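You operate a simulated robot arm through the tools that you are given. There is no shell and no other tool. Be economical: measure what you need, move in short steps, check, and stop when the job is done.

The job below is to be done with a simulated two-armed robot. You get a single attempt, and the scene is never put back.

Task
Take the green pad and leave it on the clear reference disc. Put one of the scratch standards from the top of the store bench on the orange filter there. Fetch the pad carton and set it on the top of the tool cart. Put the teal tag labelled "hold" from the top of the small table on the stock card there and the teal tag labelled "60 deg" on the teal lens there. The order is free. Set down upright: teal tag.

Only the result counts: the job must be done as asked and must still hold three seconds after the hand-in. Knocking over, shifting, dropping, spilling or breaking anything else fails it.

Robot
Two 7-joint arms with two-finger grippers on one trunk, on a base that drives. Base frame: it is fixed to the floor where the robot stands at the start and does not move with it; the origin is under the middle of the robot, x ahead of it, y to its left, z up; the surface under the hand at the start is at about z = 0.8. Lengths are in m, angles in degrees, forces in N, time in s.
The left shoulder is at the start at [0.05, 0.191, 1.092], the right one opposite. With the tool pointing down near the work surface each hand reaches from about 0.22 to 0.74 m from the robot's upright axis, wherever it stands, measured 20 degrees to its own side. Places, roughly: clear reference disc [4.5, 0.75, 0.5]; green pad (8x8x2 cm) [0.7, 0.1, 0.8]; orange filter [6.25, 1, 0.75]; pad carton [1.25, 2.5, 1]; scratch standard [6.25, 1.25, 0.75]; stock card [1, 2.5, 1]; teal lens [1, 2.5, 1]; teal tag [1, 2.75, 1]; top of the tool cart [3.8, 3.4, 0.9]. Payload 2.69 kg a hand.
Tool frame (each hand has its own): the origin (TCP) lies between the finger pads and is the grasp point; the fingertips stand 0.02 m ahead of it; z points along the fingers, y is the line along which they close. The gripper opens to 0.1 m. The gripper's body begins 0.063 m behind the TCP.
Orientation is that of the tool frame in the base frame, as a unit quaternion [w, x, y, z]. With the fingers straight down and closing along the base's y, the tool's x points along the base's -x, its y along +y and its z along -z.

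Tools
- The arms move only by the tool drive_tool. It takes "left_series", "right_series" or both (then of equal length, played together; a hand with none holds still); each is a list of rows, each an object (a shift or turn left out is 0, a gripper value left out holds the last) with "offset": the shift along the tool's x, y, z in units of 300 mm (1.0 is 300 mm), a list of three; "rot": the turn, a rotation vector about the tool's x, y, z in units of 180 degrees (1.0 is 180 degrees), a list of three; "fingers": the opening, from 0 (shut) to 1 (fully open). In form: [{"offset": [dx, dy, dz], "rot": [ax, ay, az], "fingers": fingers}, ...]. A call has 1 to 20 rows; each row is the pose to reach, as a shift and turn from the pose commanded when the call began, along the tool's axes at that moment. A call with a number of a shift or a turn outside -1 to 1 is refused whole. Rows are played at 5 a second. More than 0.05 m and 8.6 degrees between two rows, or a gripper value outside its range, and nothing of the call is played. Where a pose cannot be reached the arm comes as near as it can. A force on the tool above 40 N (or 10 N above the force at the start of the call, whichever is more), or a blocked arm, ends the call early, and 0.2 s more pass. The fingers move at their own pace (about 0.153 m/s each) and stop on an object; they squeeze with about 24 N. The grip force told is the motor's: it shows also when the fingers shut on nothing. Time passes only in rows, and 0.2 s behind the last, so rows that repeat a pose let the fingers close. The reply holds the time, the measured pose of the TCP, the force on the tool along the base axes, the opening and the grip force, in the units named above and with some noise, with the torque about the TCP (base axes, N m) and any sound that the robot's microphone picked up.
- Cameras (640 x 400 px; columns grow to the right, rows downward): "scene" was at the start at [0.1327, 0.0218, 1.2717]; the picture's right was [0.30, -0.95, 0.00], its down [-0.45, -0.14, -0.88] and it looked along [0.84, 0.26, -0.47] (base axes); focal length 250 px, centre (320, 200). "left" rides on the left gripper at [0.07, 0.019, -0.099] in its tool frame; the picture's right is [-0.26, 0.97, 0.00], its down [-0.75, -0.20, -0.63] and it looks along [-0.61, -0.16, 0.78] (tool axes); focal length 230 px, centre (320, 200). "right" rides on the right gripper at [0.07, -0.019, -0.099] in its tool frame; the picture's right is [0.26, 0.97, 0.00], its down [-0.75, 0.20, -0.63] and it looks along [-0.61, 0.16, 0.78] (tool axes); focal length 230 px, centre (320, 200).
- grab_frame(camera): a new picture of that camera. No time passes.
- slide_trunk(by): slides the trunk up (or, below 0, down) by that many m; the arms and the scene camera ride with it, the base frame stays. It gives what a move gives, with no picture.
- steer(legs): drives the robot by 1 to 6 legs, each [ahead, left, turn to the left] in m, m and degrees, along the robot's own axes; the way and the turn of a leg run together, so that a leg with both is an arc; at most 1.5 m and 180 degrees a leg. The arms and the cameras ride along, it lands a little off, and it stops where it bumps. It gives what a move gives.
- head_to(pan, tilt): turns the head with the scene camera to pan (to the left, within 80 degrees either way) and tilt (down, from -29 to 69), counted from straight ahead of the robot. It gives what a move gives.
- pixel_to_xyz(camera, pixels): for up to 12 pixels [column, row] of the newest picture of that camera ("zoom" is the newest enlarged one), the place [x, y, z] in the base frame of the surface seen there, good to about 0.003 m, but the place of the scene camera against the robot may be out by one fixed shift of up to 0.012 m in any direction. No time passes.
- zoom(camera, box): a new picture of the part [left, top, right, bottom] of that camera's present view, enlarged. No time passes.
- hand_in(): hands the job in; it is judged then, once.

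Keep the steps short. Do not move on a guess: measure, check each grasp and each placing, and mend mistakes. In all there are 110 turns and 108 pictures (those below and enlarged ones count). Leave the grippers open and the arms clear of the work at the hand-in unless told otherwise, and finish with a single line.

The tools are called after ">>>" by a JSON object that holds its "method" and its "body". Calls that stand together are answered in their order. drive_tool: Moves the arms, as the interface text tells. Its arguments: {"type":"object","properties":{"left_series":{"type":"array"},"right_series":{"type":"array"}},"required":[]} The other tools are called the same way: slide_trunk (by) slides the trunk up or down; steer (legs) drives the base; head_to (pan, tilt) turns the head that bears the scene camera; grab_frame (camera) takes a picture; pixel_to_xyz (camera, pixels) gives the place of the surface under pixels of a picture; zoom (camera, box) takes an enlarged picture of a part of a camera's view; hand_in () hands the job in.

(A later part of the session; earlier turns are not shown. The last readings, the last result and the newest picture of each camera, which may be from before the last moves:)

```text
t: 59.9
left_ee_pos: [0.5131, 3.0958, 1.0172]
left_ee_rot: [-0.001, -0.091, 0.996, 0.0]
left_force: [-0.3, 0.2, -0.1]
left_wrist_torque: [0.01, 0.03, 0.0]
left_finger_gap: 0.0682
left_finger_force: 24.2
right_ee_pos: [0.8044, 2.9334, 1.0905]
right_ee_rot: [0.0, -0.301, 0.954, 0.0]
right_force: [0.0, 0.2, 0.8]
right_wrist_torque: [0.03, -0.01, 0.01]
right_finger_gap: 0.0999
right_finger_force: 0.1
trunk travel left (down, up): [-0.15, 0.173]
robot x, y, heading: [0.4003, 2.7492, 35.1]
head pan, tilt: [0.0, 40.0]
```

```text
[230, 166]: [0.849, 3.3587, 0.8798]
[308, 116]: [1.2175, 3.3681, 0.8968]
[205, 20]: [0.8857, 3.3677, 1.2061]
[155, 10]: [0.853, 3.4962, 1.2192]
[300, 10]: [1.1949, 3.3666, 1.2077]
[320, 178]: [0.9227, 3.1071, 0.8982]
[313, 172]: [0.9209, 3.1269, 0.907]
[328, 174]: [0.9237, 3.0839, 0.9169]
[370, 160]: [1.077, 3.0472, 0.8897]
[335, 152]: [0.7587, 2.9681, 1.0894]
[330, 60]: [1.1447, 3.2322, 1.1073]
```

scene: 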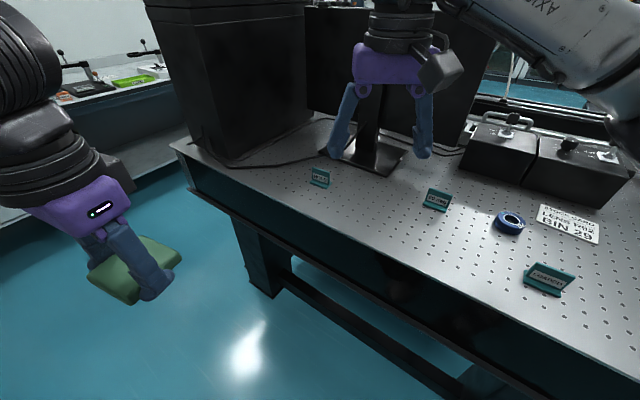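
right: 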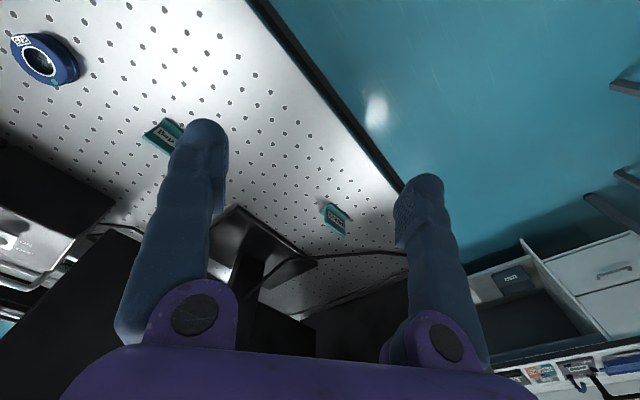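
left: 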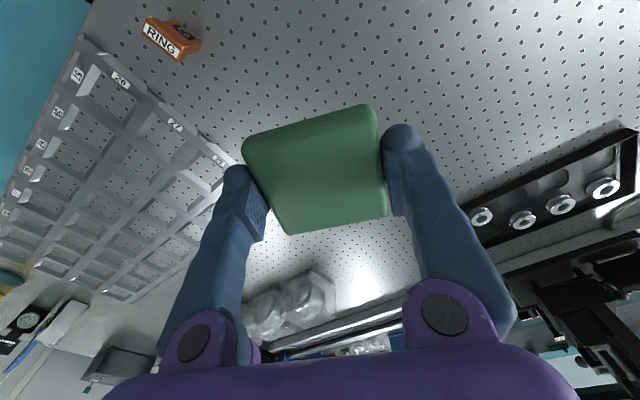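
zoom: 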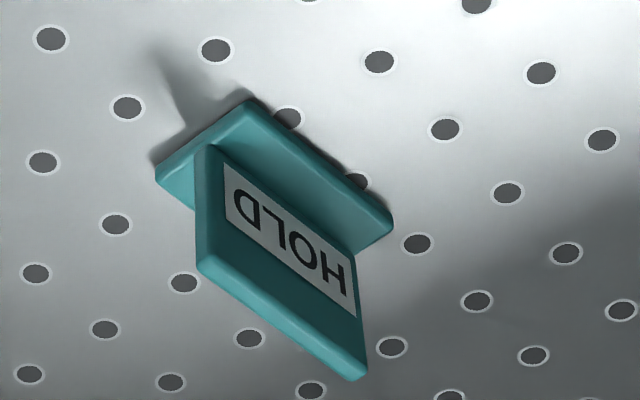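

HOLD is an inverted T: foot z 0.88–0.89, plate along y at x≈0.920, top z≈0.925, centre y≈3.108. I'll pinch the plate across its thickness: turn the right hand by 55° and go above it at z≈1.01.

>>> {"method": "drive_tool", "body": {"right_series": [{"offset": [-0.08, 0.032, 0.0], "rot": [0, 0, -0.0382], "fingers": 0.6}, {"offset": [-0.16, 0.064, 0.0], "rot": [0, 0, -0.0764]}, {"offset": [-0.24, 0.096, 0.05], "rot": [0, 0, -0.1146]}, {"offset": [-0.32, 0.127, 0.1], "rot": [0, 0, -0.1528]}, {"offset": [-0.41, 0.159, 0.15], "rot": [0, 0, -0.191]}, {"offset": [-0.49, 0.19, 0.2], "rot": [0, 0, -0.2292]}, {"offset": [-0.57, 0.222, 0.25], "rot": [0, 0, -0.2674]}, {"offset": [-0.65, 0.254, 0.267], "rot": [0, 0, -0.3056]}, {"offset": [-0.65, 0.254, 0.267], "rot": [0, 0, -0.3056]}]}}

>>> {"method": "grab_frame", "body": {"camera": "right"}}

```text
t: 61.9
left_ee_pos: [0.5132, 3.0966, 1.0184]
left_ee_rot: [-0.002, -0.092, 0.996, 0.0]
left_force: [-0.5, -0.6, 0.6]
left_wrist_torque: [-0.01, 0.01, -0.03]
left_finger_gap: 0.0682
left_finger_force: 24.2
right_ee_pos: [0.8898, 3.0491, 0.9938]
right_ee_rot: [0.001, -0.655, 0.755, -0.001]
right_force: [0.0, 0.8, 0.6]
right_wrist_torque: [0.03, 0.0, 0.0]
right_finger_gap: 0.06
right_finger_force: 0.0
right hand out of reach, approached as far as the arm can: row 7, 8, 9
trunk travel left (down, up): [-0.15, 0.173]
robot x, y, heading: [0.3976, 2.751, 35.1]
head pan, tilt: [0.0, 40.0]
```

```text
83 pictures are left
```

right: 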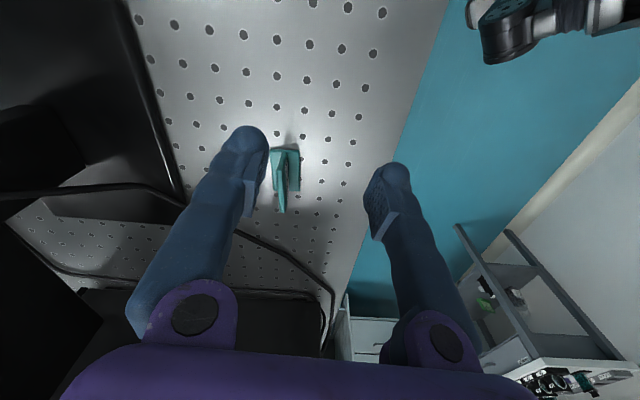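

Nearly, but the right arm ran out of reach with that turn. I'll pull the hand back, then stand closer and further left with a 45° heading.

>>> {"method": "drive_tool", "body": {"right_series": [{"offset": [0.12, 0.03, -0.05]}, {"offset": [0.24, 0.06, -0.05]}, {"offset": [0.365, 0.087, -0.05]}, {"offset": [0.365, 0.087, -0.05]}]}}

>>> {"method": "steer", "body": {"legs": [[0.1, 0.052, 0], [0, 0, 10]]}}

```text
t: 62.9
left_ee_pos: [0.5141, 3.0946, 1.0179]
left_ee_rot: [0.0, -0.092, 0.996, 0.0]
left_force: [-0.6, -0.2, -0.3]
left_wrist_torque: [0.0, 0.04, 0.01]
left_finger_gap: 0.0683
left_finger_force: 24.1
right_ee_pos: [0.8508, 2.9472, 1.0091]
right_ee_rot: [0.001, -0.655, 0.755, 0.0]
right_force: [0.4, 0.6, -0.2]
right_wrist_torque: [0.03, -0.01, 0.02]
right_finger_gap: 0.06
right_finger_force: 0.0
trunk travel left (down, up): [-0.15, 0.173]
robot x, y, heading: [0.3978, 2.7519, 35.2]
head pan, tilt: [0.0, 40.0]
```

```text
t: 64.8
left_ee_pos: [0.5023, 3.2083, 1.0173]
left_ee_rot: [-0.001, -0.18, 0.984, -0.002]
left_force: [0.7, 0.5, 0.0]
left_wrist_torque: [-0.03, -0.05, -0.01]
left_finger_gap: 0.0684
left_finger_force: 23.7
right_ee_pos: [0.8601, 3.1214, 1.0102]
right_ee_rot: [0.0, 0.719, -0.695, 0.0]
right_force: [-0.4, 0.1, 0.1]
right_wrist_torque: [-0.04, 0.02, -0.02]
right_finger_gap: 0.0599
right_finger_force: 0.0
trunk travel left (down, up): [-0.15, 0.173]
robot x, y, heading: [0.4473, 2.8487, 45.0]
head pan, tilt: [0.0, 40.0]
```

Base in place; now positioning above the HOLD tag, at z≈0.97, and looking.

>>> {"method": "drive_tool", "body": {"right_series": [{"offset": [0.025, -0.1, 0.0], "rot": [0, 0, 0.005]}, {"offset": [0.05, -0.198, 0.06], "rot": [0, 0, 0.0106]}, {"offset": [0.05, -0.198, 0.13], "rot": [0, 0, 0.0106]}, {"offset": [0.05, -0.198, 0.13], "rot": [0, 0, 0.0106]}]}}

>>> {"method": "grab_frame", "body": {"camera": "right"}}

>>> {"method": "grab_frame", "body": {"camera": "scene"}}

```text
t: 65.8
left_ee_pos: [0.503, 3.2084, 1.0174]
left_ee_rot: [-0.001, -0.18, 0.984, -0.001]
left_force: [-0.4, -0.5, -0.8]
left_wrist_torque: [0.01, 0.0, 0.01]
left_finger_gap: 0.0684
left_finger_force: 24.2
right_ee_pos: [0.9208, 3.1091, 0.9693]
right_ee_rot: [0.0, 0.708, -0.706, 0.0]
right_force: [-0.2, 0.0, 0.8]
right_wrist_torque: [-0.01, -0.02, 0.0]
right_finger_gap: 0.06
right_finger_force: 0.1
trunk travel left (down, up): [-0.15, 0.173]
robot x, y, heading: [0.4525, 2.8469, 45.1]
head pan, tilt: [0.0, 40.0]
```

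```text
82 pictures are left
```

right: 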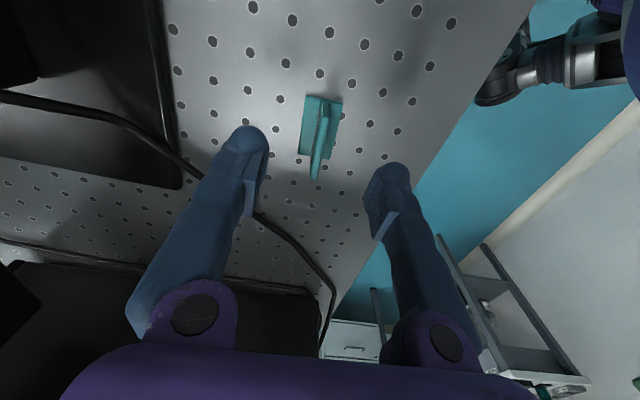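

```text
81 pictures are left
```

scene: 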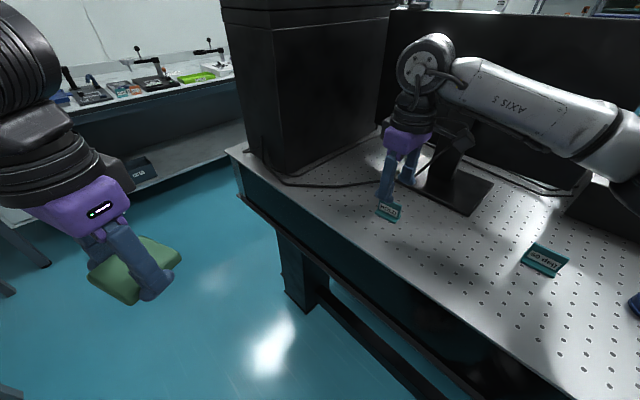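

>>> {"method": "pixel_to_xyz", "body": {"camera": "right", "pixels": [[326, 108], [322, 125], [318, 150], [316, 175], [306, 100], [340, 105], [304, 150], [332, 155], [322, 100]]}}

>>> {"method": "zoom", "body": {"camera": "right", "box": [240, 70, 400, 200]}}

```text
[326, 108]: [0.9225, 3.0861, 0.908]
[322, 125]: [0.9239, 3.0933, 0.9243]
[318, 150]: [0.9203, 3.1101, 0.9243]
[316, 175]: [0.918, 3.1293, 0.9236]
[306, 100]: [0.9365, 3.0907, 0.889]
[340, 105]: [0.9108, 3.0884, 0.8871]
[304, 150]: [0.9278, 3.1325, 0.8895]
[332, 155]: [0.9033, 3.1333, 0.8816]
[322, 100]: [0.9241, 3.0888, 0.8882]
```

```text
3.08 times, centred on (320, 135) of right
```

zoom: 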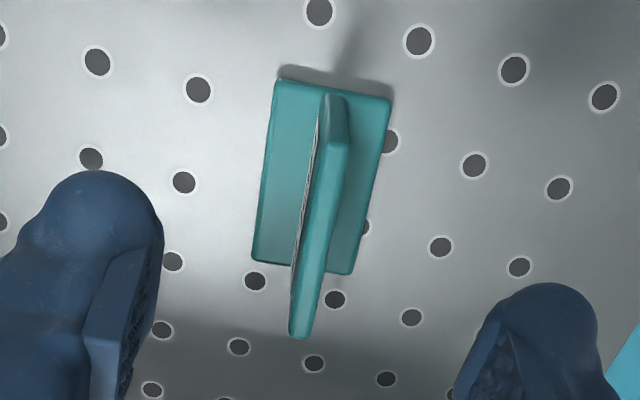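

The plate runs at 98° (an 8° skew), centre (0.9215, 3.109), top 0.924, foot top 0.889. Turning −8° about the tool, descending to z≈0.913 and closing.

>>> {"method": "drive_tool", "body": {"right_series": [{"offset": [0, -0.002, 0.06], "rot": [0, 0, -0.023]}, {"offset": [0, -0.002, 0.12], "rot": [0, 0, -0.045]}, {"offset": [0, -0.002, 0.187], "rot": [0, 0, -0.045]}, {"offset": [0, -0.002, 0.187], "rot": [0, 0, -0.045]}, {"offset": [0, -0.002, 0.187], "rot": [0, 0, -0.045], "fingers": 0}, {"offset": [0, -0.002, 0.187], "rot": [0, 0, -0.045], "fingers": 0}, {"offset": [0, -0.002, 0.187], "rot": [0, 0, -0.045], "fingers": 0}]}}

>>> {"method": "grab_frame", "body": {"camera": "right"}}

```text
t: 67.4
left_ee_pos: [0.5013, 3.208, 1.0187]
left_ee_rot: [0.0, -0.179, 0.984, 0.0]
left_force: [-0.4, 0.2, -0.2]
left_wrist_torque: [0.04, 0.01, -0.02]
left_finger_gap: 0.0683
left_finger_force: 24.4
right_ee_pos: [0.9205, 3.1085, 0.913]
right_ee_rot: [0.0, 0.755, -0.655, 0.0]
right_force: [-0.1, 0.0, 0.4]
right_wrist_torque: [-0.01, -0.01, 0.01]
right_finger_gap: 0.0061
right_finger_force: 23.9
right hand out of reach, approached as far as the arm can: row 3
trunk travel left (down, up): [-0.15, 0.173]
robot x, y, heading: [0.4502, 2.8505, 45.1]
head pan, tilt: [0.0, 40.0]
```

```text
79 pictures are left
```

right: 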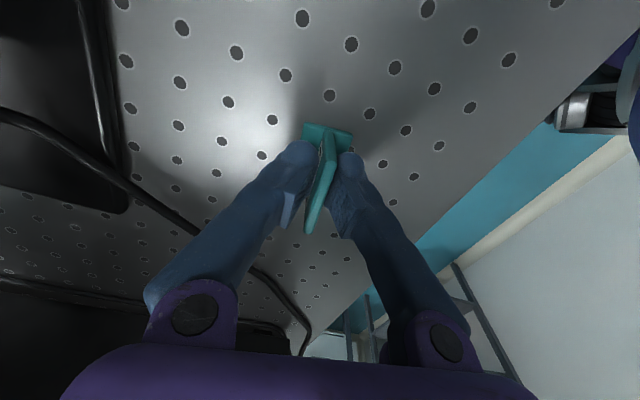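

HOLD is gripped (6 mm gap). Lifting, drawing back, then turning to face the stock card.

>>> {"method": "drive_tool", "body": {"right_series": [{"offset": [0, 0, -0.1]}, {"offset": [0, 0, -0.2]}, {"offset": [0, 0, -0.3]}, {"offset": [0.07, 0.09, -0.3]}, {"offset": [0.14, 0.18, -0.3]}, {"offset": [0.2, 0.267, -0.3]}, {"offset": [0.2, 0.267, -0.3]}]}}

>>> {"method": "steer", "body": {"legs": [[0, 0, -45], [0.01, -0.05, 0]]}}

>>> {"method": "grab_frame", "body": {"camera": "right"}}

```text
t: 69.0
left_ee_pos: [0.5019, 3.2094, 1.0177]
left_ee_rot: [0.0, -0.179, 0.984, 0.0]
left_force: [0.0, 0.3, -0.3]
left_wrist_torque: [-0.02, 0.02, 0.01]
left_finger_gap: 0.0682
left_finger_force: 23.8
right_ee_pos: [0.8499, 3.0404, 1.0033]
right_ee_rot: [0.0, 0.756, -0.655, 0.0]
right_force: [-0.6, 0.3, -0.1]
right_wrist_torque: [0.0, -0.02, 0.03]
right_finger_gap: 0.0059
right_finger_force: 24.1
right hand out of reach, approached as far as the arm can: row 3
trunk travel left (down, up): [-0.15, 0.173]
robot x, y, heading: [0.4516, 2.8462, 45.4]
head pan, tilt: [0.0, 40.0]
```

```text
t: 72.2
left_ee_pos: [0.7539, 3.0163, 1.0188]
left_ee_rot: [-0.001, 0.213, 0.977, 0.0]
left_force: [0.4, 0.0, -0.6]
left_wrist_torque: [0.0, 0.0, 0.03]
left_finger_gap: 0.0683
left_finger_force: 24.1
right_ee_pos: [0.8791, 2.6498, 1.005]
right_ee_rot: [0.0, -0.447, 0.894, 0.001]
right_force: [-0.3, -0.1, -1.0]
right_wrist_torque: [0.0, 0.0, 0.0]
right_finger_gap: 0.0059
right_finger_force: 23.9
trunk travel left (down, up): [-0.15, 0.173]
robot x, y, heading: [0.4605, 2.7988, 0.2]
head pan, tilt: [0.0, 40.0]
```

```text
78 pictures are left
```

right: 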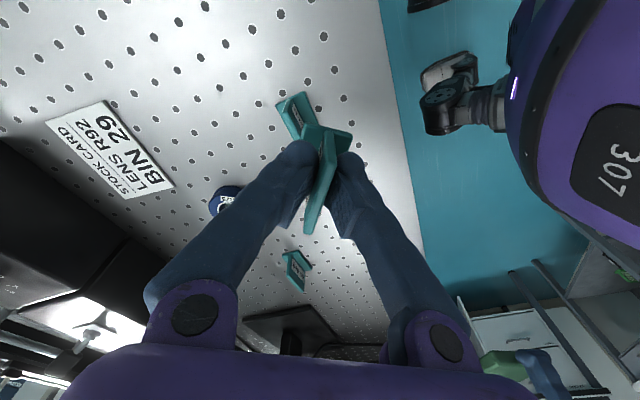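

Measuring the card's corners in this view.

>>> {"method": "pixel_to_xyz", "body": {"camera": "right", "pixels": [[50, 123], [106, 104], [168, 184], [128, 195], [112, 150], [250, 300]]}}

```text
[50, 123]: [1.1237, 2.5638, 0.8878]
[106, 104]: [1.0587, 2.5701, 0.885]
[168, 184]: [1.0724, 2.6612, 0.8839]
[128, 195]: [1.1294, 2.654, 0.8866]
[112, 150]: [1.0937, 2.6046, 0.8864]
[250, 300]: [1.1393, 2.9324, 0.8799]
```

Card centre is (1.096, 2.612). Moving above it while turning the hand 53° back, then to z≈0.95.

>>> {"method": "drive_tool", "body": {"right_series": [{"offset": [-0.047, -0.093, 0], "rot": [0, 0, 0.0421]}, {"offset": [-0.094, -0.186, 0], "rot": [0, 0, 0.0842]}, {"offset": [-0.141, -0.279, 0], "rot": [0, 0, 0.1263]}, {"offset": [-0.188, -0.372, 0], "rot": [0, 0, 0.1684]}, {"offset": [-0.235, -0.465, 0], "rot": [0, 0, 0.2105]}, {"offset": [-0.282, -0.558, 0.05], "rot": [0, 0, 0.2526]}, {"offset": [-0.329, -0.65, 0.1], "rot": [0, 0, 0.2944]}, {"offset": [-0.329, -0.65, 0.15], "rot": [0, 0, 0.2944]}, {"offset": [-0.329, -0.65, 0.15], "rot": [0, 0, 0.2944]}]}}

>>> {"method": "grab_frame", "body": {"camera": "right"}}

```text
t: 74.2
left_ee_pos: [0.7534, 3.0161, 1.0175]
left_ee_rot: [0.0, 0.212, 0.977, 0.0]
left_force: [-0.1, -0.7, -0.4]
left_wrist_torque: [0.03, -0.01, 0.0]
left_finger_gap: 0.0683
left_finger_force: 24.4
right_ee_pos: [1.0944, 2.6114, 0.9581]
right_ee_rot: [0.0, -0.001, 1.0, -0.001]
right_force: [0.1, -0.1, -0.2]
right_wrist_torque: [-0.04, 0.02, 0.01]
right_finger_gap: 0.0059
right_finger_force: 23.7
trunk travel left (down, up): [-0.15, 0.173]
robot x, y, heading: [0.4587, 2.8009, 0.3]
head pan, tilt: [0.0, 40.0]
```

```text
77 pictures are left
```

right: 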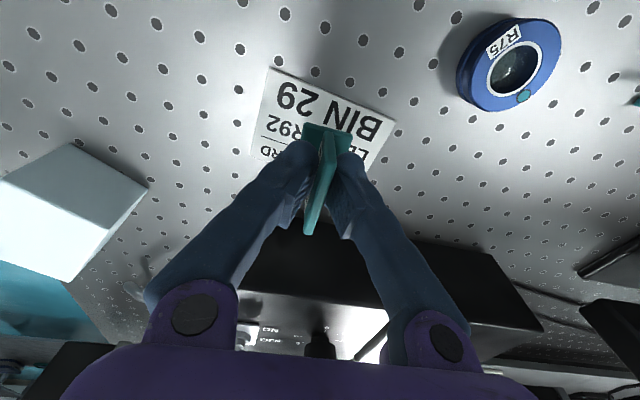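

Descending onto the card and checking the contact force.

>>> {"method": "drive_tool", "body": {"right_series": [{"offset": [0, 0, 0.06]}, {"offset": [0, 0, 0.1]}, {"offset": [0, 0, 0.12]}, {"offset": [0, 0, 0.13]}, {"offset": [0, 0, 0.138]}]}}

```text
t: 75.4
left_ee_pos: [0.7529, 3.0164, 1.0177]
left_ee_rot: [-0.001, 0.212, 0.977, 0.0]
left_force: [1.2, -0.5, -0.3]
left_wrist_torque: [-0.03, 0.01, -0.02]
left_finger_gap: 0.0681
left_finger_force: 23.8
right_ee_pos: [1.0944, 2.6126, 0.9169]
right_ee_rot: [-0.001, -0.001, 1.0, 0.0]
right_force: [0.5, 0.5, -0.2]
right_wrist_torque: [0.01, 0.03, 0.04]
right_finger_gap: 0.0062
right_finger_force: 24.0
trunk travel left (down, up): [-0.15, 0.173]
robot x, y, heading: [0.4593, 2.7974, 0.2]
head pan, tilt: [0.0, 40.0]
```

Not touching yet; going down a few millimetres more until the force shows.

>>> {"method": "drive_tool", "body": {"right_series": [{"offset": [0, 0, 0.005]}, {"offset": [0, 0, 0.01]}]}}

```text
t: 76.0
left_ee_pos: [0.7527, 3.0171, 1.0187]
left_ee_rot: [-0.001, 0.213, 0.977, 0.0]
left_force: [-0.2, -0.2, 0.0]
left_wrist_torque: [0.02, -0.04, -0.02]
left_finger_gap: 0.0683
left_finger_force: 24.4
right_ee_pos: [1.0938, 2.613, 0.9166]
right_ee_rot: [0.001, -0.002, 1.0, 0.0]
right_force: [1.0, -1.0, 12.2]
right_wrist_torque: [0.02, 0.05, 0.05]
right_finger_gap: 0.0059
right_finger_force: 23.2
trunk travel left (down, up): [-0.15, 0.173]
robot x, y, heading: [0.4619, 2.7994, 0.1]
head pan, tilt: [0.0, 40.0]
```

Contact (12 N). Backing off 1.5 mm, opening partly, then rising.

>>> {"method": "drive_tool", "body": {"right_series": [{"offset": [0, 0, -0.005]}, {"offset": [0, 0, -0.005], "fingers": 0.3}, {"offset": [0, 0, -0.005], "fingers": 0.3}, {"offset": [0, 0, -0.1], "fingers": 0.3}, {"offset": [0, 0, -0.25], "fingers": 0.5}, {"offset": [0, 0, -0.25], "fingers": 0.5}]}}

>>> {"method": "grab_frame", "body": {"camera": "right"}}

```text
t: 77.4
left_ee_pos: [0.7529, 3.0162, 1.0179]
left_ee_rot: [-0.001, 0.212, 0.977, 0.0]
left_force: [-0.3, -0.7, 0.8]
left_wrist_torque: [-0.02, -0.02, -0.01]
left_finger_gap: 0.0685
left_finger_force: 24.2
right_ee_pos: [1.0953, 2.6137, 0.989]
right_ee_rot: [0.0, -0.001, 1.0, 0.0]
right_force: [-0.1, 0.7, 0.1]
right_wrist_torque: [0.02, -0.03, 0.03]
right_finger_gap: 0.05
right_finger_force: 0.3
trunk travel left (down, up): [-0.15, 0.173]
robot x, y, heading: [0.4597, 2.7978, 0.1]
head pan, tilt: [0.0, 40.0]
```

```text
76 pictures are left
```

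right: 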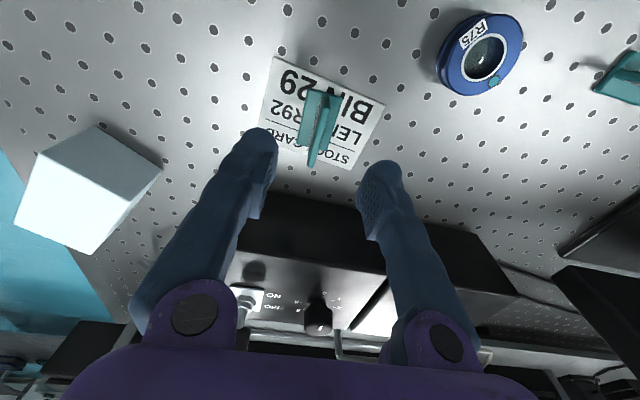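

HOLD stands upright on the stock card. Now drawing back and turning 40° left for the "60 deg" tag.

>>> {"method": "drive_tool", "body": {"right_series": [{"offset": [0.0, 0, -0.08]}, {"offset": [0.13, 0.03, -0.08]}, {"offset": [0.26, 0.06, -0.08]}, {"offset": [0.4, 0.1, -0.08]}, {"offset": [0.53, 0.13, -0.08]}, {"offset": [0.667, 0.167, -0.08]}, {"offset": [0.667, 0.167, -0.08]}]}}

>>> {"method": "steer", "body": {"legs": [[0, 0, 40]]}}

>>> {"method": "grab_frame", "body": {"camera": "right"}}

```text
t: 79.0
left_ee_pos: [0.7548, 3.0167, 1.0179]
left_ee_rot: [0.0, 0.212, 0.977, 0.001]
left_force: [0.8, -0.6, -0.3]
left_wrist_torque: [0.01, -0.02, 0.02]
left_finger_gap: 0.0683
left_finger_force: 24.1
right_ee_pos: [0.8946, 2.6621, 1.0141]
right_ee_rot: [0.0, 0.0, 1.0, 0.001]
right_force: [0.9, 0.4, 0.1]
right_wrist_torque: [0.01, 0.0, 0.01]
right_finger_gap: 0.0499
right_finger_force: 0.0
trunk travel left (down, up): [-0.15, 0.173]
robot x, y, heading: [0.4572, 2.7977, 0.4]
head pan, tilt: [0.0, 40.0]
```

```text
t: 81.3
left_ee_pos: [0.5378, 3.1555, 1.0173]
left_ee_rot: [-0.001, -0.144, 0.99, 0.0]
left_force: [-1.1, -0.2, -0.9]
left_wrist_torque: [0.0, 0.0, 0.0]
left_finger_gap: 0.0684
left_finger_force: 23.8
right_ee_pos: [0.8772, 2.9803, 1.0144]
right_ee_rot: [-0.001, -0.35, 0.937, 0.0]
right_force: [0.4, -0.2, -0.5]
right_wrist_torque: [0.02, -0.01, 0.01]
right_finger_gap: 0.0501
right_finger_force: 0.1
trunk travel left (down, up): [-0.15, 0.173]
robot x, y, heading: [0.4596, 2.7991, 41.1]
head pan, tilt: [0.0, 40.0]
```

```text
75 pictures are left
```

right: 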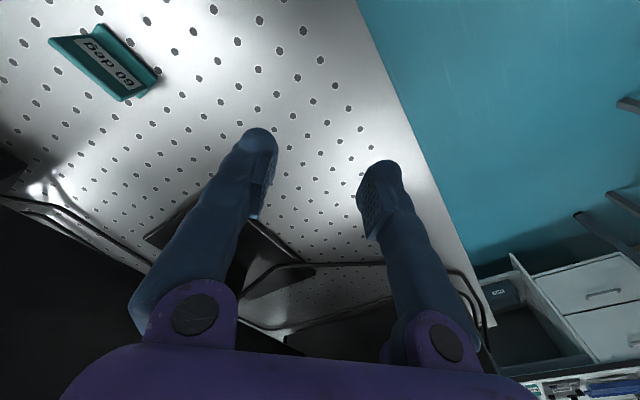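

>>> {"method": "zoom", "body": {"camera": "right", "box": [30, 10, 190, 110]}}

>>> {"method": "pixel_to_xyz", "body": {"camera": "zoom", "pixels": [[85, 110], [220, 235], [360, 355], [300, 70], [500, 250], [250, 180], [340, 260], [400, 170], [420, 330]]}}

```text
4.00 times, centred on (110, 60) of right
```

zoom: 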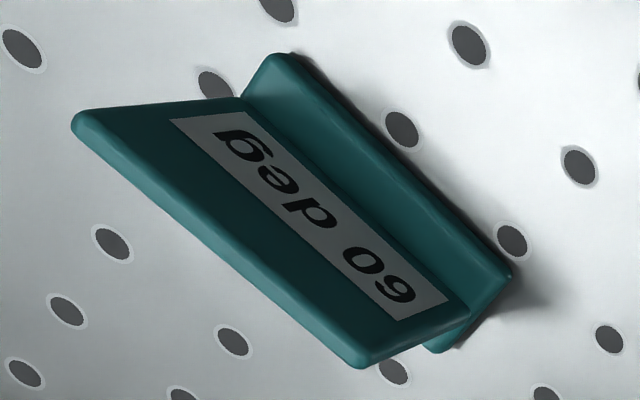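

```text
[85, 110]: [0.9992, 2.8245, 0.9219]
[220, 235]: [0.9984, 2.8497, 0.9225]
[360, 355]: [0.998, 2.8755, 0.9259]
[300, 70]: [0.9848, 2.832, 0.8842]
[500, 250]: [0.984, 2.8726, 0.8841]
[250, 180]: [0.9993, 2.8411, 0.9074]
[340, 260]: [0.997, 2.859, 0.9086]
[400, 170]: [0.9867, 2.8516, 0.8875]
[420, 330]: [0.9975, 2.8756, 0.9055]
```

"60 deg": plate along y, centre ≈(1.001, 2.850). Moving above it with a 49° turn.

>>> {"method": "drive_tool", "body": {"right_series": [{"offset": [-0.004, -0.086, 0], "rot": [0, 0, -0.0389]}, {"offset": [-0.008, -0.171, 0], "rot": [0, 0, -0.0777]}, {"offset": [-0.012, -0.257, 0], "rot": [0, 0, -0.1166]}, {"offset": [-0.016, -0.342, 0.0], "rot": [0, 0, -0.1554]}, {"offset": [-0.02, -0.428, 0.03], "rot": [0, 0, -0.1943]}, {"offset": [-0.024, -0.513, 0.08], "rot": [0, 0, -0.2331]}, {"offset": [-0.028, -0.599, 0.131], "rot": [0, 0, -0.272]}, {"offset": [-0.028, -0.599, 0.131], "rot": [0, 0, -0.272]}]}}

>>> {"method": "grab_frame", "body": {"camera": "right"}}

```text
t: 83.1
left_ee_pos: [0.5397, 3.156, 1.017]
left_ee_rot: [0.0, -0.143, 0.99, 0.0]
left_force: [-0.4, 0.2, 0.1]
left_wrist_torque: [0.02, 0.0, -0.03]
left_finger_gap: 0.0685
left_finger_force: 24.1
right_ee_pos: [0.9768, 2.8725, 0.9802]
right_ee_rot: [0.001, -0.706, 0.709, 0.0]
right_force: [-0.1, 0.3, -0.1]
right_wrist_torque: [0.01, 0.0, -0.01]
right_finger_gap: 0.0499
right_finger_force: 0.0
right hand out of reach, approached as far as the arm can: row 7, 8
trunk travel left (down, up): [-0.15, 0.173]
robot x, y, heading: [0.4595, 2.8007, 41.0]
head pan, tilt: [0.0, 40.0]
```

```text
73 pictures are left
```

right: 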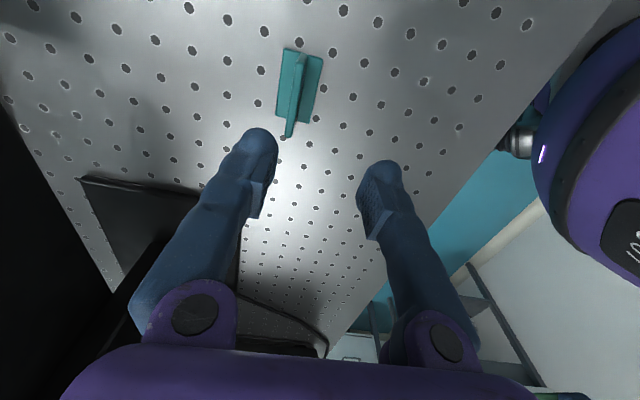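

Slightly short again; shifting the base 0.1 m towards −y gives the arm slack.

>>> {"method": "steer", "body": {"legs": [[-0.059, -0.0785, 0]]}}

```text
t: 84.5
left_ee_pos: [0.543, 3.0567, 1.018]
left_ee_rot: [-0.002, -0.143, 0.99, 0.0]
left_force: [0.1, -0.1, 0.1]
left_wrist_torque: [-0.02, -0.01, 0.01]
left_finger_gap: 0.068
left_finger_force: 24.0
right_ee_pos: [0.981, 2.7741, 0.9797]
right_ee_rot: [0.0, -0.705, 0.709, 0.0]
right_force: [0.6, -0.4, 0.1]
right_wrist_torque: [0.0, 0.0, 0.0]
right_finger_gap: 0.0501
right_finger_force: 0.1
trunk travel left (down, up): [-0.15, 0.173]
robot x, y, heading: [0.4646, 2.6976, 40.9]
head pan, tilt: [0.0, 40.0]
```

>>> {"method": "drive_tool", "body": {"right_series": [{"offset": [-0.127, -0.033, 0.0]}, {"offset": [-0.254, -0.066, 0.03]}, {"offset": [-0.254, -0.066, 0.03]}]}}

>>> {"method": "zoom", "body": {"camera": "right", "box": [220, 60, 420, 220]}}

>>> {"method": "pixel_to_xyz", "body": {"camera": "right", "pixels": [[322, 125], [318, 150], [316, 170], [320, 140], [300, 150], [340, 130]]}}

```text
t: 85.3
left_ee_pos: [0.5448, 3.0567, 1.0166]
left_ee_rot: [-0.002, -0.142, 0.99, 0.0]
left_force: [0.1, -0.8, 0.1]
left_wrist_torque: [-0.01, 0.03, -0.04]
left_finger_gap: 0.0681
left_finger_force: 24.0
right_ee_pos: [0.9873, 2.8066, 0.9818]
right_ee_rot: [0.0, -0.702, 0.712, -0.002]
right_force: [0.5, -0.9, 0.1]
right_wrist_torque: [-0.04, 0.0, -0.01]
right_finger_gap: 0.05
right_finger_force: 0.2
right hand out of reach, approached as far as the arm can: row 1, 2, 3
trunk travel left (down, up): [-0.15, 0.173]
robot x, y, heading: [0.4648, 2.699, 41.0]
head pan, tilt: [0.0, 40.0]
```

```text
2.50 times, centred on (320, 140) of right
```

zoom: 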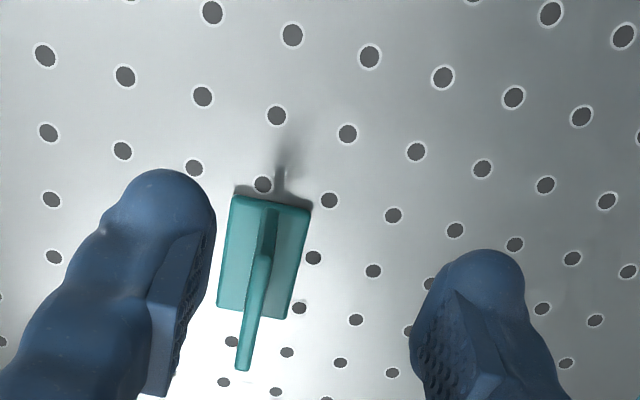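

```text
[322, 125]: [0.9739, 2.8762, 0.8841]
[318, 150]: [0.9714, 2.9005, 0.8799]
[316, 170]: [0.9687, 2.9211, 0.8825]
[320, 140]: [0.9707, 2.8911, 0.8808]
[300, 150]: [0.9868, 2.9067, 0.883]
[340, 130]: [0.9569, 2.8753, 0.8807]
```

The arm hits a joint limit with this turned wrist. Better plan: face the table squarely and grasp the tag across its 5 cm width with the hand in its natural yaw. Turning the hand back, retracting, then re-placing the base.

>>> {"method": "drive_tool", "body": {"right_series": [{"offset": [0, 0.05, -0.05], "rot": [0, 0, 0.0]}, {"offset": [-0.03, 0.1, -0.1], "rot": [0, 0, 0.04]}, {"offset": [-0.06, 0.15, -0.1], "rot": [0, 0, 0.08]}, {"offset": [-0.09, 0.2, -0.1], "rot": [0, 0, 0.12]}, {"offset": [-0.12, 0.26, -0.1], "rot": [0, 0, 0.16]}, {"offset": [-0.15, 0.31, -0.1], "rot": [0, 0, 0.2]}, {"offset": [-0.173, 0.356, -0.1], "rot": [0, 0, 0.235]}, {"offset": [-0.173, 0.356, -0.1], "rot": [0, 0, 0.27]}, {"offset": [-0.173, 0.356, -0.1], "rot": [0, 0, 0.27]}]}}

>>> {"method": "steer", "body": {"legs": [[0, 0, -41], [0, 0.15, 0]]}}

>>> {"method": "grab_frame", "body": {"camera": "right"}}

```text
t: 87.3
left_ee_pos: [0.5457, 3.0573, 1.0176]
left_ee_rot: [-0.001, -0.143, 0.99, 0.0]
left_force: [0.2, 0.5, -0.4]
left_wrist_torque: [-0.02, 0.01, -0.02]
left_finger_gap: 0.0679
left_finger_force: 24.3
right_ee_pos: [0.8829, 2.8608, 1.0126]
right_ee_rot: [0.0, -0.351, 0.936, 0.0]
right_force: [0.3, 0.5, 0.1]
right_wrist_torque: [-0.01, -0.02, 0.02]
right_finger_gap: 0.0498
right_finger_force: 0.0
trunk travel left (down, up): [-0.15, 0.173]
robot x, y, heading: [0.4636, 2.6988, 40.7]
head pan, tilt: [0.0, 40.0]
```

```text
t: 91.1
left_ee_pos: [0.758, 3.0704, 1.018]
left_ee_rot: [-0.002, 0.214, 0.977, -0.001]
left_force: [-0.7, -0.5, -0.1]
left_wrist_torque: [-0.02, -0.01, 0.0]
left_finger_gap: 0.0684
left_finger_force: 24.0
right_ee_pos: [0.8861, 2.6993, 1.0132]
right_ee_rot: [0.0, -0.003, 1.0, -0.001]
right_force: [0.1, 0.3, 0.3]
right_wrist_torque: [0.02, 0.02, 0.0]
right_finger_gap: 0.0501
right_finger_force: 0.1
trunk travel left (down, up): [-0.15, 0.173]
robot x, y, heading: [0.4636, 2.8517, 0.0]
head pan, tilt: [0.0, 40.0]
```

```text
71 pictures are left
```

right: 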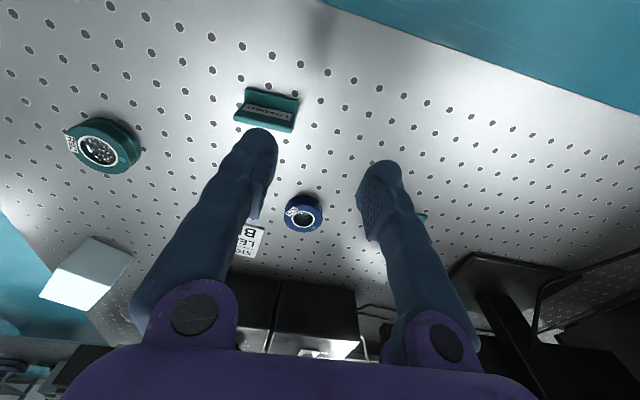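

Moving over to above the 60 deg tag, fingers wider.

>>> {"method": "drive_tool", "body": {"right_series": [{"offset": [-0.1, 0.12, 0], "fingers": 0.85}, {"offset": [-0.2, 0.25, 0]}, {"offset": [-0.29, 0.38, 0]}, {"offset": [-0.383, 0.503, 0.0]}, {"offset": [-0.383, 0.503, 0.1]}, {"offset": [-0.383, 0.503, 0.1]}]}}

>>> {"method": "grab_frame", "body": {"camera": "right"}}

```text
t: 92.5
left_ee_pos: [0.759, 3.0694, 1.0182]
left_ee_rot: [-0.002, 0.214, 0.977, 0.001]
left_force: [-0.2, 0.7, -0.5]
left_wrist_torque: [0.03, 0.0, 0.02]
left_finger_gap: 0.0682
left_finger_force: 24.0
right_ee_pos: [1.0018, 2.8498, 0.9835]
right_ee_rot: [0.001, -0.001, 1.0, -0.001]
right_force: [-0.2, -0.2, -0.1]
right_wrist_torque: [-0.01, -0.01, 0.02]
right_finger_gap: 0.0851
right_finger_force: 0.0
trunk travel left (down, up): [-0.15, 0.173]
robot x, y, heading: [0.4626, 2.8506, 0.1]
head pan, tilt: [0.0, 40.0]
```

```text
70 pictures are left
```

right: 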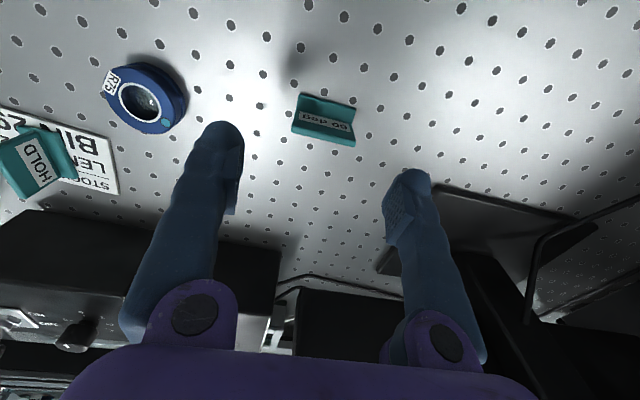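

>>> {"method": "pixel_to_xyz", "body": {"camera": "right", "pixels": [[295, 131], [323, 140], [351, 144], [304, 98], [354, 107], [305, 118], [345, 125]]}}

```text
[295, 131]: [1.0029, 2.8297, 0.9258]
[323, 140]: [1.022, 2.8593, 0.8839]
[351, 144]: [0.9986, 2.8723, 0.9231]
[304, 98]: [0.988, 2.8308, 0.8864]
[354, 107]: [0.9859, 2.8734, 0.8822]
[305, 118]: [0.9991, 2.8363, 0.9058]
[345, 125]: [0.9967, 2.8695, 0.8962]
```

Descending to z≈0.907 with a 4° trim, then closing across the width.

>>> {"method": "drive_tool", "body": {"right_series": [{"offset": [0, 0.004, 0.1], "rot": [0, 0, -0.022]}, {"offset": [0, 0.004, 0.19], "rot": [0, 0, -0.022]}, {"offset": [0, 0.004, 0.255], "rot": [0, 0, -0.022]}, {"offset": [0, 0.004, 0.255], "rot": [0, 0, -0.022]}, {"offset": [0, 0.004, 0.255], "rot": [0, 0, -0.022], "fingers": 0.3}, {"offset": [0, 0.004, 0.255], "rot": [0, 0, -0.022], "fingers": 0.3}, {"offset": [0, 0.004, 0.255], "rot": [0, 0, -0.022], "fingers": 0.3}]}}

>>> {"method": "grab_frame", "body": {"camera": "right"}}

```text
t: 94.1
left_ee_pos: [0.7591, 3.0698, 1.0169]
left_ee_rot: [0.0, 0.213, 0.977, 0.0]
left_force: [0.1, -0.9, -0.2]
left_wrist_torque: [-0.04, -0.01, 0.02]
left_finger_gap: 0.0686
left_finger_force: 23.9
right_ee_pos: [1.002, 2.8515, 0.9077]
right_ee_rot: [0.0, -0.036, 0.999, 0.0]
right_force: [0.2, -0.8, 0.1]
right_wrist_torque: [0.01, 0.0, 0.05]
right_finger_gap: 0.048
right_finger_force: 23.9
trunk travel left (down, up): [-0.15, 0.173]
robot x, y, heading: [0.4633, 2.8528, 0.4]
head pan, tilt: [0.0, 40.0]
```

```text
69 pictures are left
```

right: 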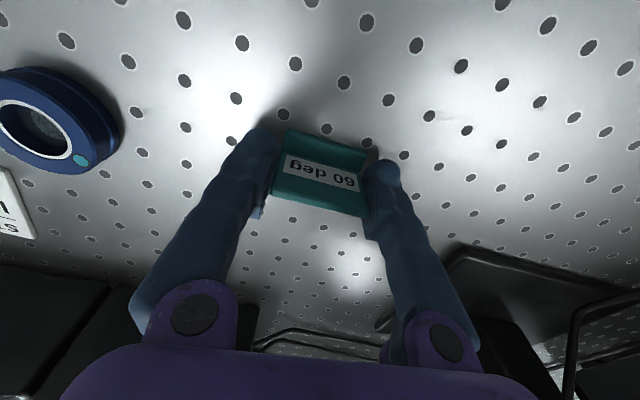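

Gripped (48 mm). Lifting, drawing back, then strafing right 0.2 m towards the lens.

>>> {"method": "drive_tool", "body": {"right_series": [{"offset": [0, 0, -0.12]}, {"offset": [0, 0, -0.24]}, {"offset": [0, 0, -0.35]}, {"offset": [0.12, 0, -0.35]}, {"offset": [0.24, 0, -0.35]}, {"offset": [0.33, 0, -0.35]}, {"offset": [0.33, 0, -0.35]}]}}

>>> {"method": "steer", "body": {"legs": [[0, -0.2, 0]]}}

>>> {"method": "grab_frame", "body": {"camera": "right"}}

```text
t: 95.7
left_ee_pos: [0.759, 3.0699, 1.0173]
left_ee_rot: [-0.001, 0.212, 0.977, 0.0]
left_force: [0.3, 0.2, -0.3]
left_wrist_torque: [0.01, 0.0, 0.0]
left_finger_gap: 0.0683
left_finger_force: 24.3
right_ee_pos: [0.9038, 2.8432, 1.0088]
right_ee_rot: [-0.001, -0.036, 0.999, 0.0]
right_force: [-0.3, -0.4, -0.2]
right_wrist_torque: [0.0, 0.01, -0.04]
right_finger_gap: 0.0483
right_finger_force: 24.3
trunk travel left (down, up): [-0.15, 0.173]
robot x, y, heading: [0.464, 2.8512, 0.0]
head pan, tilt: [0.0, 40.0]
```

```text
t: 98.1
left_ee_pos: [0.7602, 2.8751, 1.0186]
left_ee_rot: [-0.001, 0.212, 0.977, 0.0]
left_force: [0.2, -0.4, -0.4]
left_wrist_torque: [0.04, 0.01, 0.02]
left_finger_gap: 0.0684
left_finger_force: 24.1
right_ee_pos: [0.9045, 2.6479, 1.0099]
right_ee_rot: [0.0, -0.037, 0.999, -0.001]
right_force: [-0.2, -0.6, -0.5]
right_wrist_torque: [0.0, 0.04, -0.03]
right_finger_gap: 0.0484
right_finger_force: 24.1
trunk travel left (down, up): [-0.15, 0.173]
robot x, y, heading: [0.4648, 2.6599, 0.1]
head pan, tilt: [0.0, 40.0]
```

```text
68 pictures are left
```

right: 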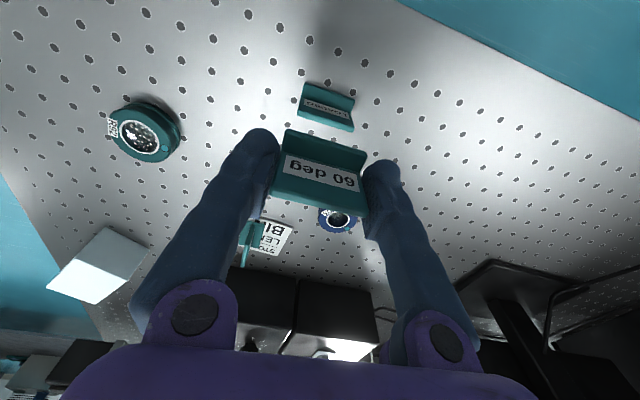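

>>> {"method": "zoom", "body": {"camera": "right", "box": [90, 80, 210, 180]}}

>>> {"method": "pixel_to_xyz", "body": {"camera": "right", "pixels": [[112, 135], [140, 106], [179, 132], [148, 160], [143, 121], [160, 148], [122, 150], [168, 112], [148, 165]]}}

```text
4.00 times, centred on (150, 130) of right
```

zoom: 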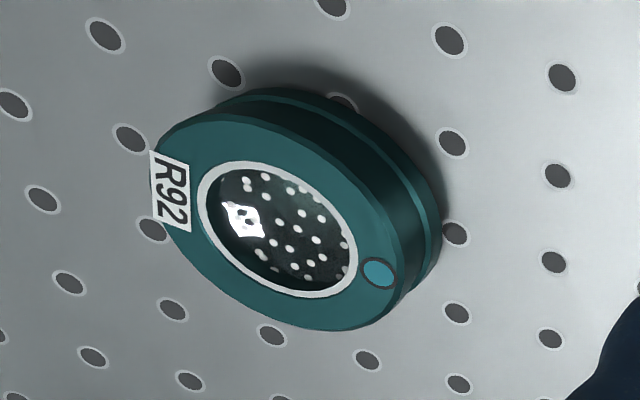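

```text
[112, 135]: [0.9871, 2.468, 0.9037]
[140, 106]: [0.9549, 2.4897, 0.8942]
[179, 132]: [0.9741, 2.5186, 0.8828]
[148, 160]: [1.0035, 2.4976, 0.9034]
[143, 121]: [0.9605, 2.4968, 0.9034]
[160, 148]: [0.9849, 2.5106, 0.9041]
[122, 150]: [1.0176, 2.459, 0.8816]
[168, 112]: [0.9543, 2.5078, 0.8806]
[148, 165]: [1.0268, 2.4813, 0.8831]
```

>>> {"method": "pixel_to_xyz", "body": {"camera": "zoom", "pixels": [[172, 150], [395, 295], [200, 195], [355, 270], [255, 162], [300, 295], [235, 125], [330, 322], [170, 240]]}}

```text
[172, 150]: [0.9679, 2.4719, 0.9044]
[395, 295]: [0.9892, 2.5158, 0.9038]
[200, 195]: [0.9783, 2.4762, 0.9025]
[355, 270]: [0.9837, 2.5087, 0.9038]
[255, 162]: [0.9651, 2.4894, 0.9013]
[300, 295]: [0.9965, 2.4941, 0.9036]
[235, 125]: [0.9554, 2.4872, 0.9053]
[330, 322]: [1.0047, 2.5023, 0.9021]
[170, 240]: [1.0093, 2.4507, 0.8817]
```

Lens centre (0.980, 2.493), top z≈0.9035. Moving above it, to z≈0.95.

>>> {"method": "drive_tool", "body": {"right_series": [{"offset": [-0.05, -0.13, 0]}, {"offset": [-0.11, -0.27, 0]}, {"offset": [-0.16, -0.4, 0]}, {"offset": [-0.213, -0.534, 0]}, {"offset": [-0.213, -0.534, 0.1]}, {"offset": [-0.213, -0.534, 0.18]}, {"offset": [-0.213, -0.534, 0.18]}]}}

>>> {"method": "grab_frame", "body": {"camera": "right"}}

```text
t: 99.7
left_ee_pos: [0.7598, 2.8752, 1.0184]
left_ee_rot: [-0.001, 0.212, 0.977, 0.0]
left_force: [0.0, 0.0, 0.5]
left_wrist_torque: [0.0, 0.02, -0.03]
left_finger_gap: 0.0682
left_finger_force: 23.8
right_ee_pos: [0.9809, 2.4944, 0.9566]
right_ee_rot: [0.001, -0.036, 0.999, 0.0]
right_force: [0.2, 0.4, -0.5]
right_wrist_torque: [0.01, 0.0, 0.01]
right_finger_gap: 0.0482
right_finger_force: 23.9
trunk travel left (down, up): [-0.15, 0.173]
robot x, y, heading: [0.4687, 2.6593, -0.0]
head pan, tilt: [0.0, 40.0]
```

```text
66 pictures are left
```

right: 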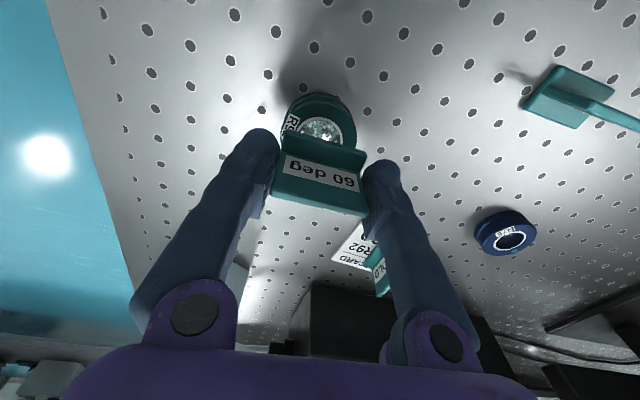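

Lowering to contact.

>>> {"method": "drive_tool", "body": {"right_series": [{"offset": [0, -0.003, 0.05]}, {"offset": [0, -0.003, 0.075]}, {"offset": [0, -0.003, 0.083]}, {"offset": [0, -0.003, 0.09]}, {"offset": [0, -0.003, 0.094]}]}}

>>> {"method": "grab_frame", "body": {"camera": "right"}}

```text
t: 100.9
left_ee_pos: [0.7587, 2.8744, 1.0183]
left_ee_rot: [0.0, 0.213, 0.977, 0.0]
left_force: [0.7, 0.9, -0.5]
left_wrist_torque: [-0.01, 0.03, 0.02]
left_finger_gap: 0.0683
left_finger_force: 24.1
right_ee_pos: [0.9797, 2.4935, 0.9283]
right_ee_rot: [0.0, -0.037, 0.999, 0.0]
right_force: [0.9, -0.8, 4.4]
right_wrist_torque: [0.05, 0.02, 0.0]
right_finger_gap: 0.0481
right_finger_force: 23.9
trunk travel left (down, up): [-0.15, 0.173]
robot x, y, heading: [0.4628, 2.6516, 0.1]
head pan, tilt: [0.0, 40.0]
```

```text
65 pictures are left
```

right: 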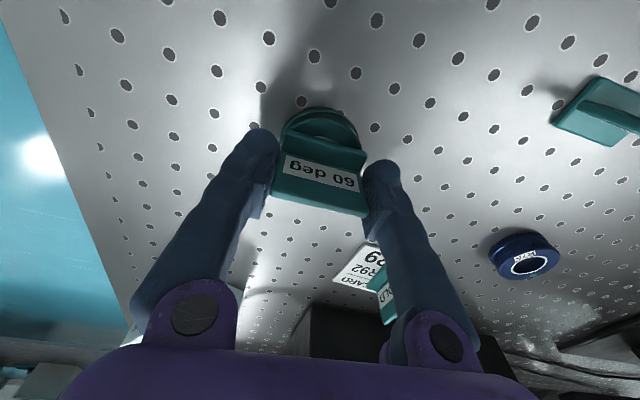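

Contact at 4.4 N. Opening and rising straight up.

>>> {"method": "drive_tool", "body": {"right_series": [{"offset": [0, 0, -0.003], "fingers": 0.6}, {"offset": [0, 0, -0.003], "fingers": 0.75}, {"offset": [0, 0, -0.003], "fingers": 0.75}, {"offset": [0, 0, -0.1]}, {"offset": [0, 0, -0.25]}, {"offset": [0, 0, -0.3]}, {"offset": [0, 0, -0.3]}]}}

>>> {"method": "grab_frame", "body": {"camera": "right"}}

>>> {"method": "head_to", "body": {"pan": -15, "tilt": 40}}

>>> {"method": "grab_frame", "body": {"camera": "scene"}}

```text
t: 102.5
left_ee_pos: [0.7591, 2.875, 1.0184]
left_ee_rot: [-0.001, 0.212, 0.977, 0.0]
left_force: [-0.2, 0.1, -0.6]
left_wrist_torque: [0.02, -0.01, 0.03]
left_finger_gap: 0.0686
left_finger_force: 24.1
right_ee_pos: [0.9788, 2.4923, 1.02]
right_ee_rot: [0.0, -0.036, 0.999, 0.001]
right_force: [-0.2, 0.4, 0.4]
right_wrist_torque: [0.02, 0.01, 0.0]
right_finger_gap: 0.0753
right_finger_force: 0.2
trunk travel left (down, up): [-0.15, 0.173]
robot x, y, heading: [0.4667, 2.6577, 0.1]
head pan, tilt: [0.0, 40.0]
```

```text
64 pictures are left
```

right: 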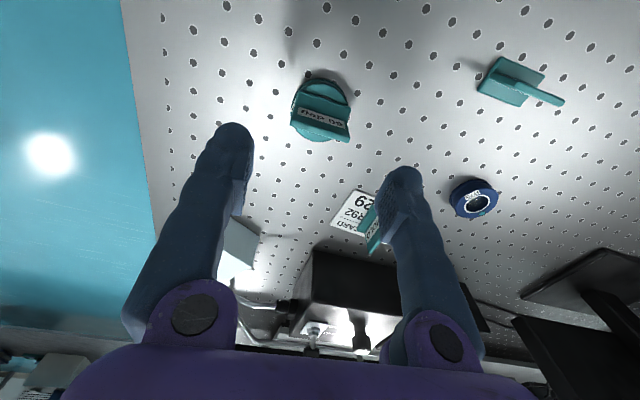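

```text
t: 103.2
left_ee_pos: [0.7595, 2.8747, 1.018]
left_ee_rot: [-0.001, 0.212, 0.977, 0.0]
left_force: [-0.1, 0.7, -1.0]
left_wrist_torque: [0.0, -0.04, 0.01]
left_finger_gap: 0.0682
left_finger_force: 23.9
right_ee_pos: [0.9778, 2.4933, 1.0174]
right_ee_rot: [0.0, -0.037, 0.999, 0.0]
right_force: [-1.4, -1.4, -0.2]
right_wrist_torque: [0.03, 0.01, 0.01]
right_finger_gap: 0.0753
right_finger_force: 0.0
trunk travel left (down, up): [-0.15, 0.173]
robot x, y, heading: [0.4658, 2.6565, 0.0]
head pan, tilt: [-15.0, 40.0]
```

```text
63 pictures are left
```

scene: 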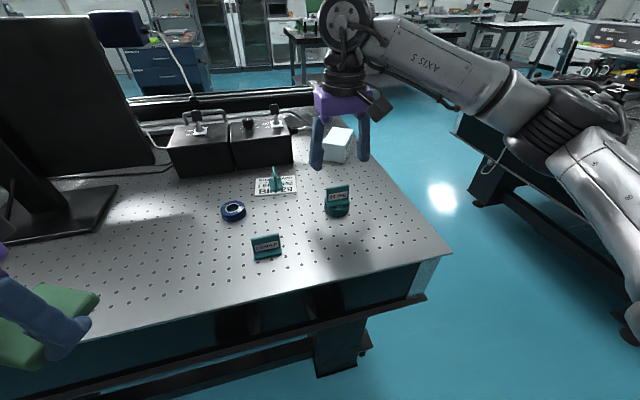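

Both tags stand upright in place. Now the white carton at (338,145): zoom and measure.

>>> {"method": "zoom", "body": {"camera": "scene", "box": [290, 110, 390, 200]}}

>>> {"method": "pixel_to_xyz", "body": {"camera": "scene", "pixels": [[334, 128], [353, 130], [346, 151], [325, 143], [345, 161], [340, 138], [326, 155], [352, 145]]}}

>>> {"method": "pixel_to_xyz", "body": {"camera": "right", "pixels": [[237, 225], [258, 238], [248, 262], [225, 262], [240, 245]]}}

```text
4.44 times, centred on (340, 155) of scene
```

zoom: 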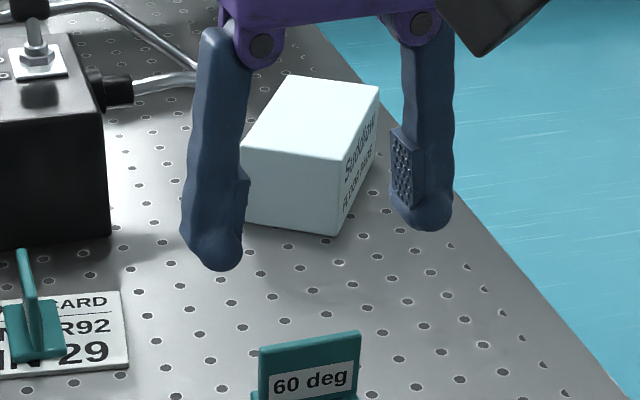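

```text
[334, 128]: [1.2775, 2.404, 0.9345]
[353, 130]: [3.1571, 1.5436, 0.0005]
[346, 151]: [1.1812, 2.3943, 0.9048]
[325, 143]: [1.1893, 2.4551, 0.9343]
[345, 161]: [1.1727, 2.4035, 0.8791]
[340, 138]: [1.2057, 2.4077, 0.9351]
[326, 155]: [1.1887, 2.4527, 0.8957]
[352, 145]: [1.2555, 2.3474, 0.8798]
```

```text
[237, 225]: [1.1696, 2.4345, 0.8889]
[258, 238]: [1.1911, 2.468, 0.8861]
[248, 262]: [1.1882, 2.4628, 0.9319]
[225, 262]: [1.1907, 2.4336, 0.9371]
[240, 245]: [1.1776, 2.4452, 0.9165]
```

>>> {"method": "pixel_to_xyz", "body": {"camera": "zoom", "pixels": [[290, 82], [372, 92], [336, 155], [252, 140], [310, 120], [337, 225]]}}

>>> {"method": "pixel_to_xyz", "body": {"camera": "scene", "pixels": [[472, 200], [630, 335], [455, 130], [500, 170], [540, 230], [600, 120], [560, 310], [450, 255], [440, 180]]}}

>>> {"method": "head_to", "body": {"pan": -65, "tilt": 35}}

>>> {"method": "grab_frame", "body": {"camera": "scene"}}

```text
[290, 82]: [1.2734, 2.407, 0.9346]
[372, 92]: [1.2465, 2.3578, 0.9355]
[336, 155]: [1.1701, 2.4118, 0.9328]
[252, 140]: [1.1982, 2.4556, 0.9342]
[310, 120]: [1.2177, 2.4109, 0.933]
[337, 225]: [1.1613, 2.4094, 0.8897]
```

```text
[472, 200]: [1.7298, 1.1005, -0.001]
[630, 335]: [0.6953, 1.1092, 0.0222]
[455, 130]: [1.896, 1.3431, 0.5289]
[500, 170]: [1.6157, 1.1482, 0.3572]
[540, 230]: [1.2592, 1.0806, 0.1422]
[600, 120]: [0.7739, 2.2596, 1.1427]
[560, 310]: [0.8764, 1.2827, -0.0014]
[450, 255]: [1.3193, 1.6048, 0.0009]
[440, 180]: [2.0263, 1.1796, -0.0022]
```

```text
t: 104.4
left_ee_pos: [0.7585, 2.8751, 1.0185]
left_ee_rot: [-0.001, 0.212, 0.977, 0.0]
left_force: [0.4, 0.4, -0.9]
left_wrist_torque: [0.01, 0.0, -0.03]
left_finger_gap: 0.0684
left_finger_force: 23.7
right_ee_pos: [0.978, 2.4927, 1.0189]
right_ee_rot: [0.0, -0.037, 0.999, 0.0]
right_force: [-0.3, 0.6, 0.1]
right_wrist_torque: [0.03, 0.0, -0.01]
right_finger_gap: 0.075
right_finger_force: 0.0
trunk travel left (down, up): [-0.15, 0.173]
robot x, y, heading: [0.4685, 2.6572, 0.2]
head pan, tilt: [-65.0, 35.0]
```

```text
61 pictures are left
```

scene: 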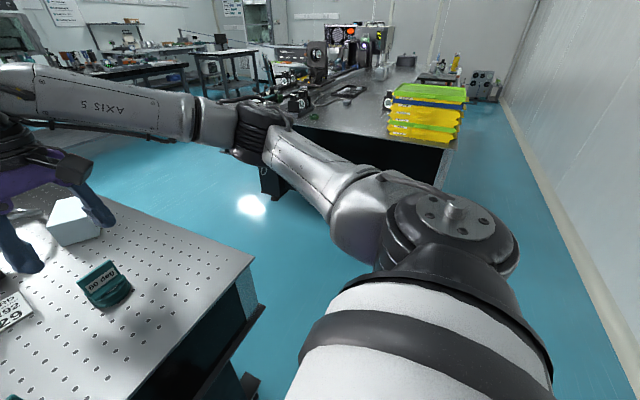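

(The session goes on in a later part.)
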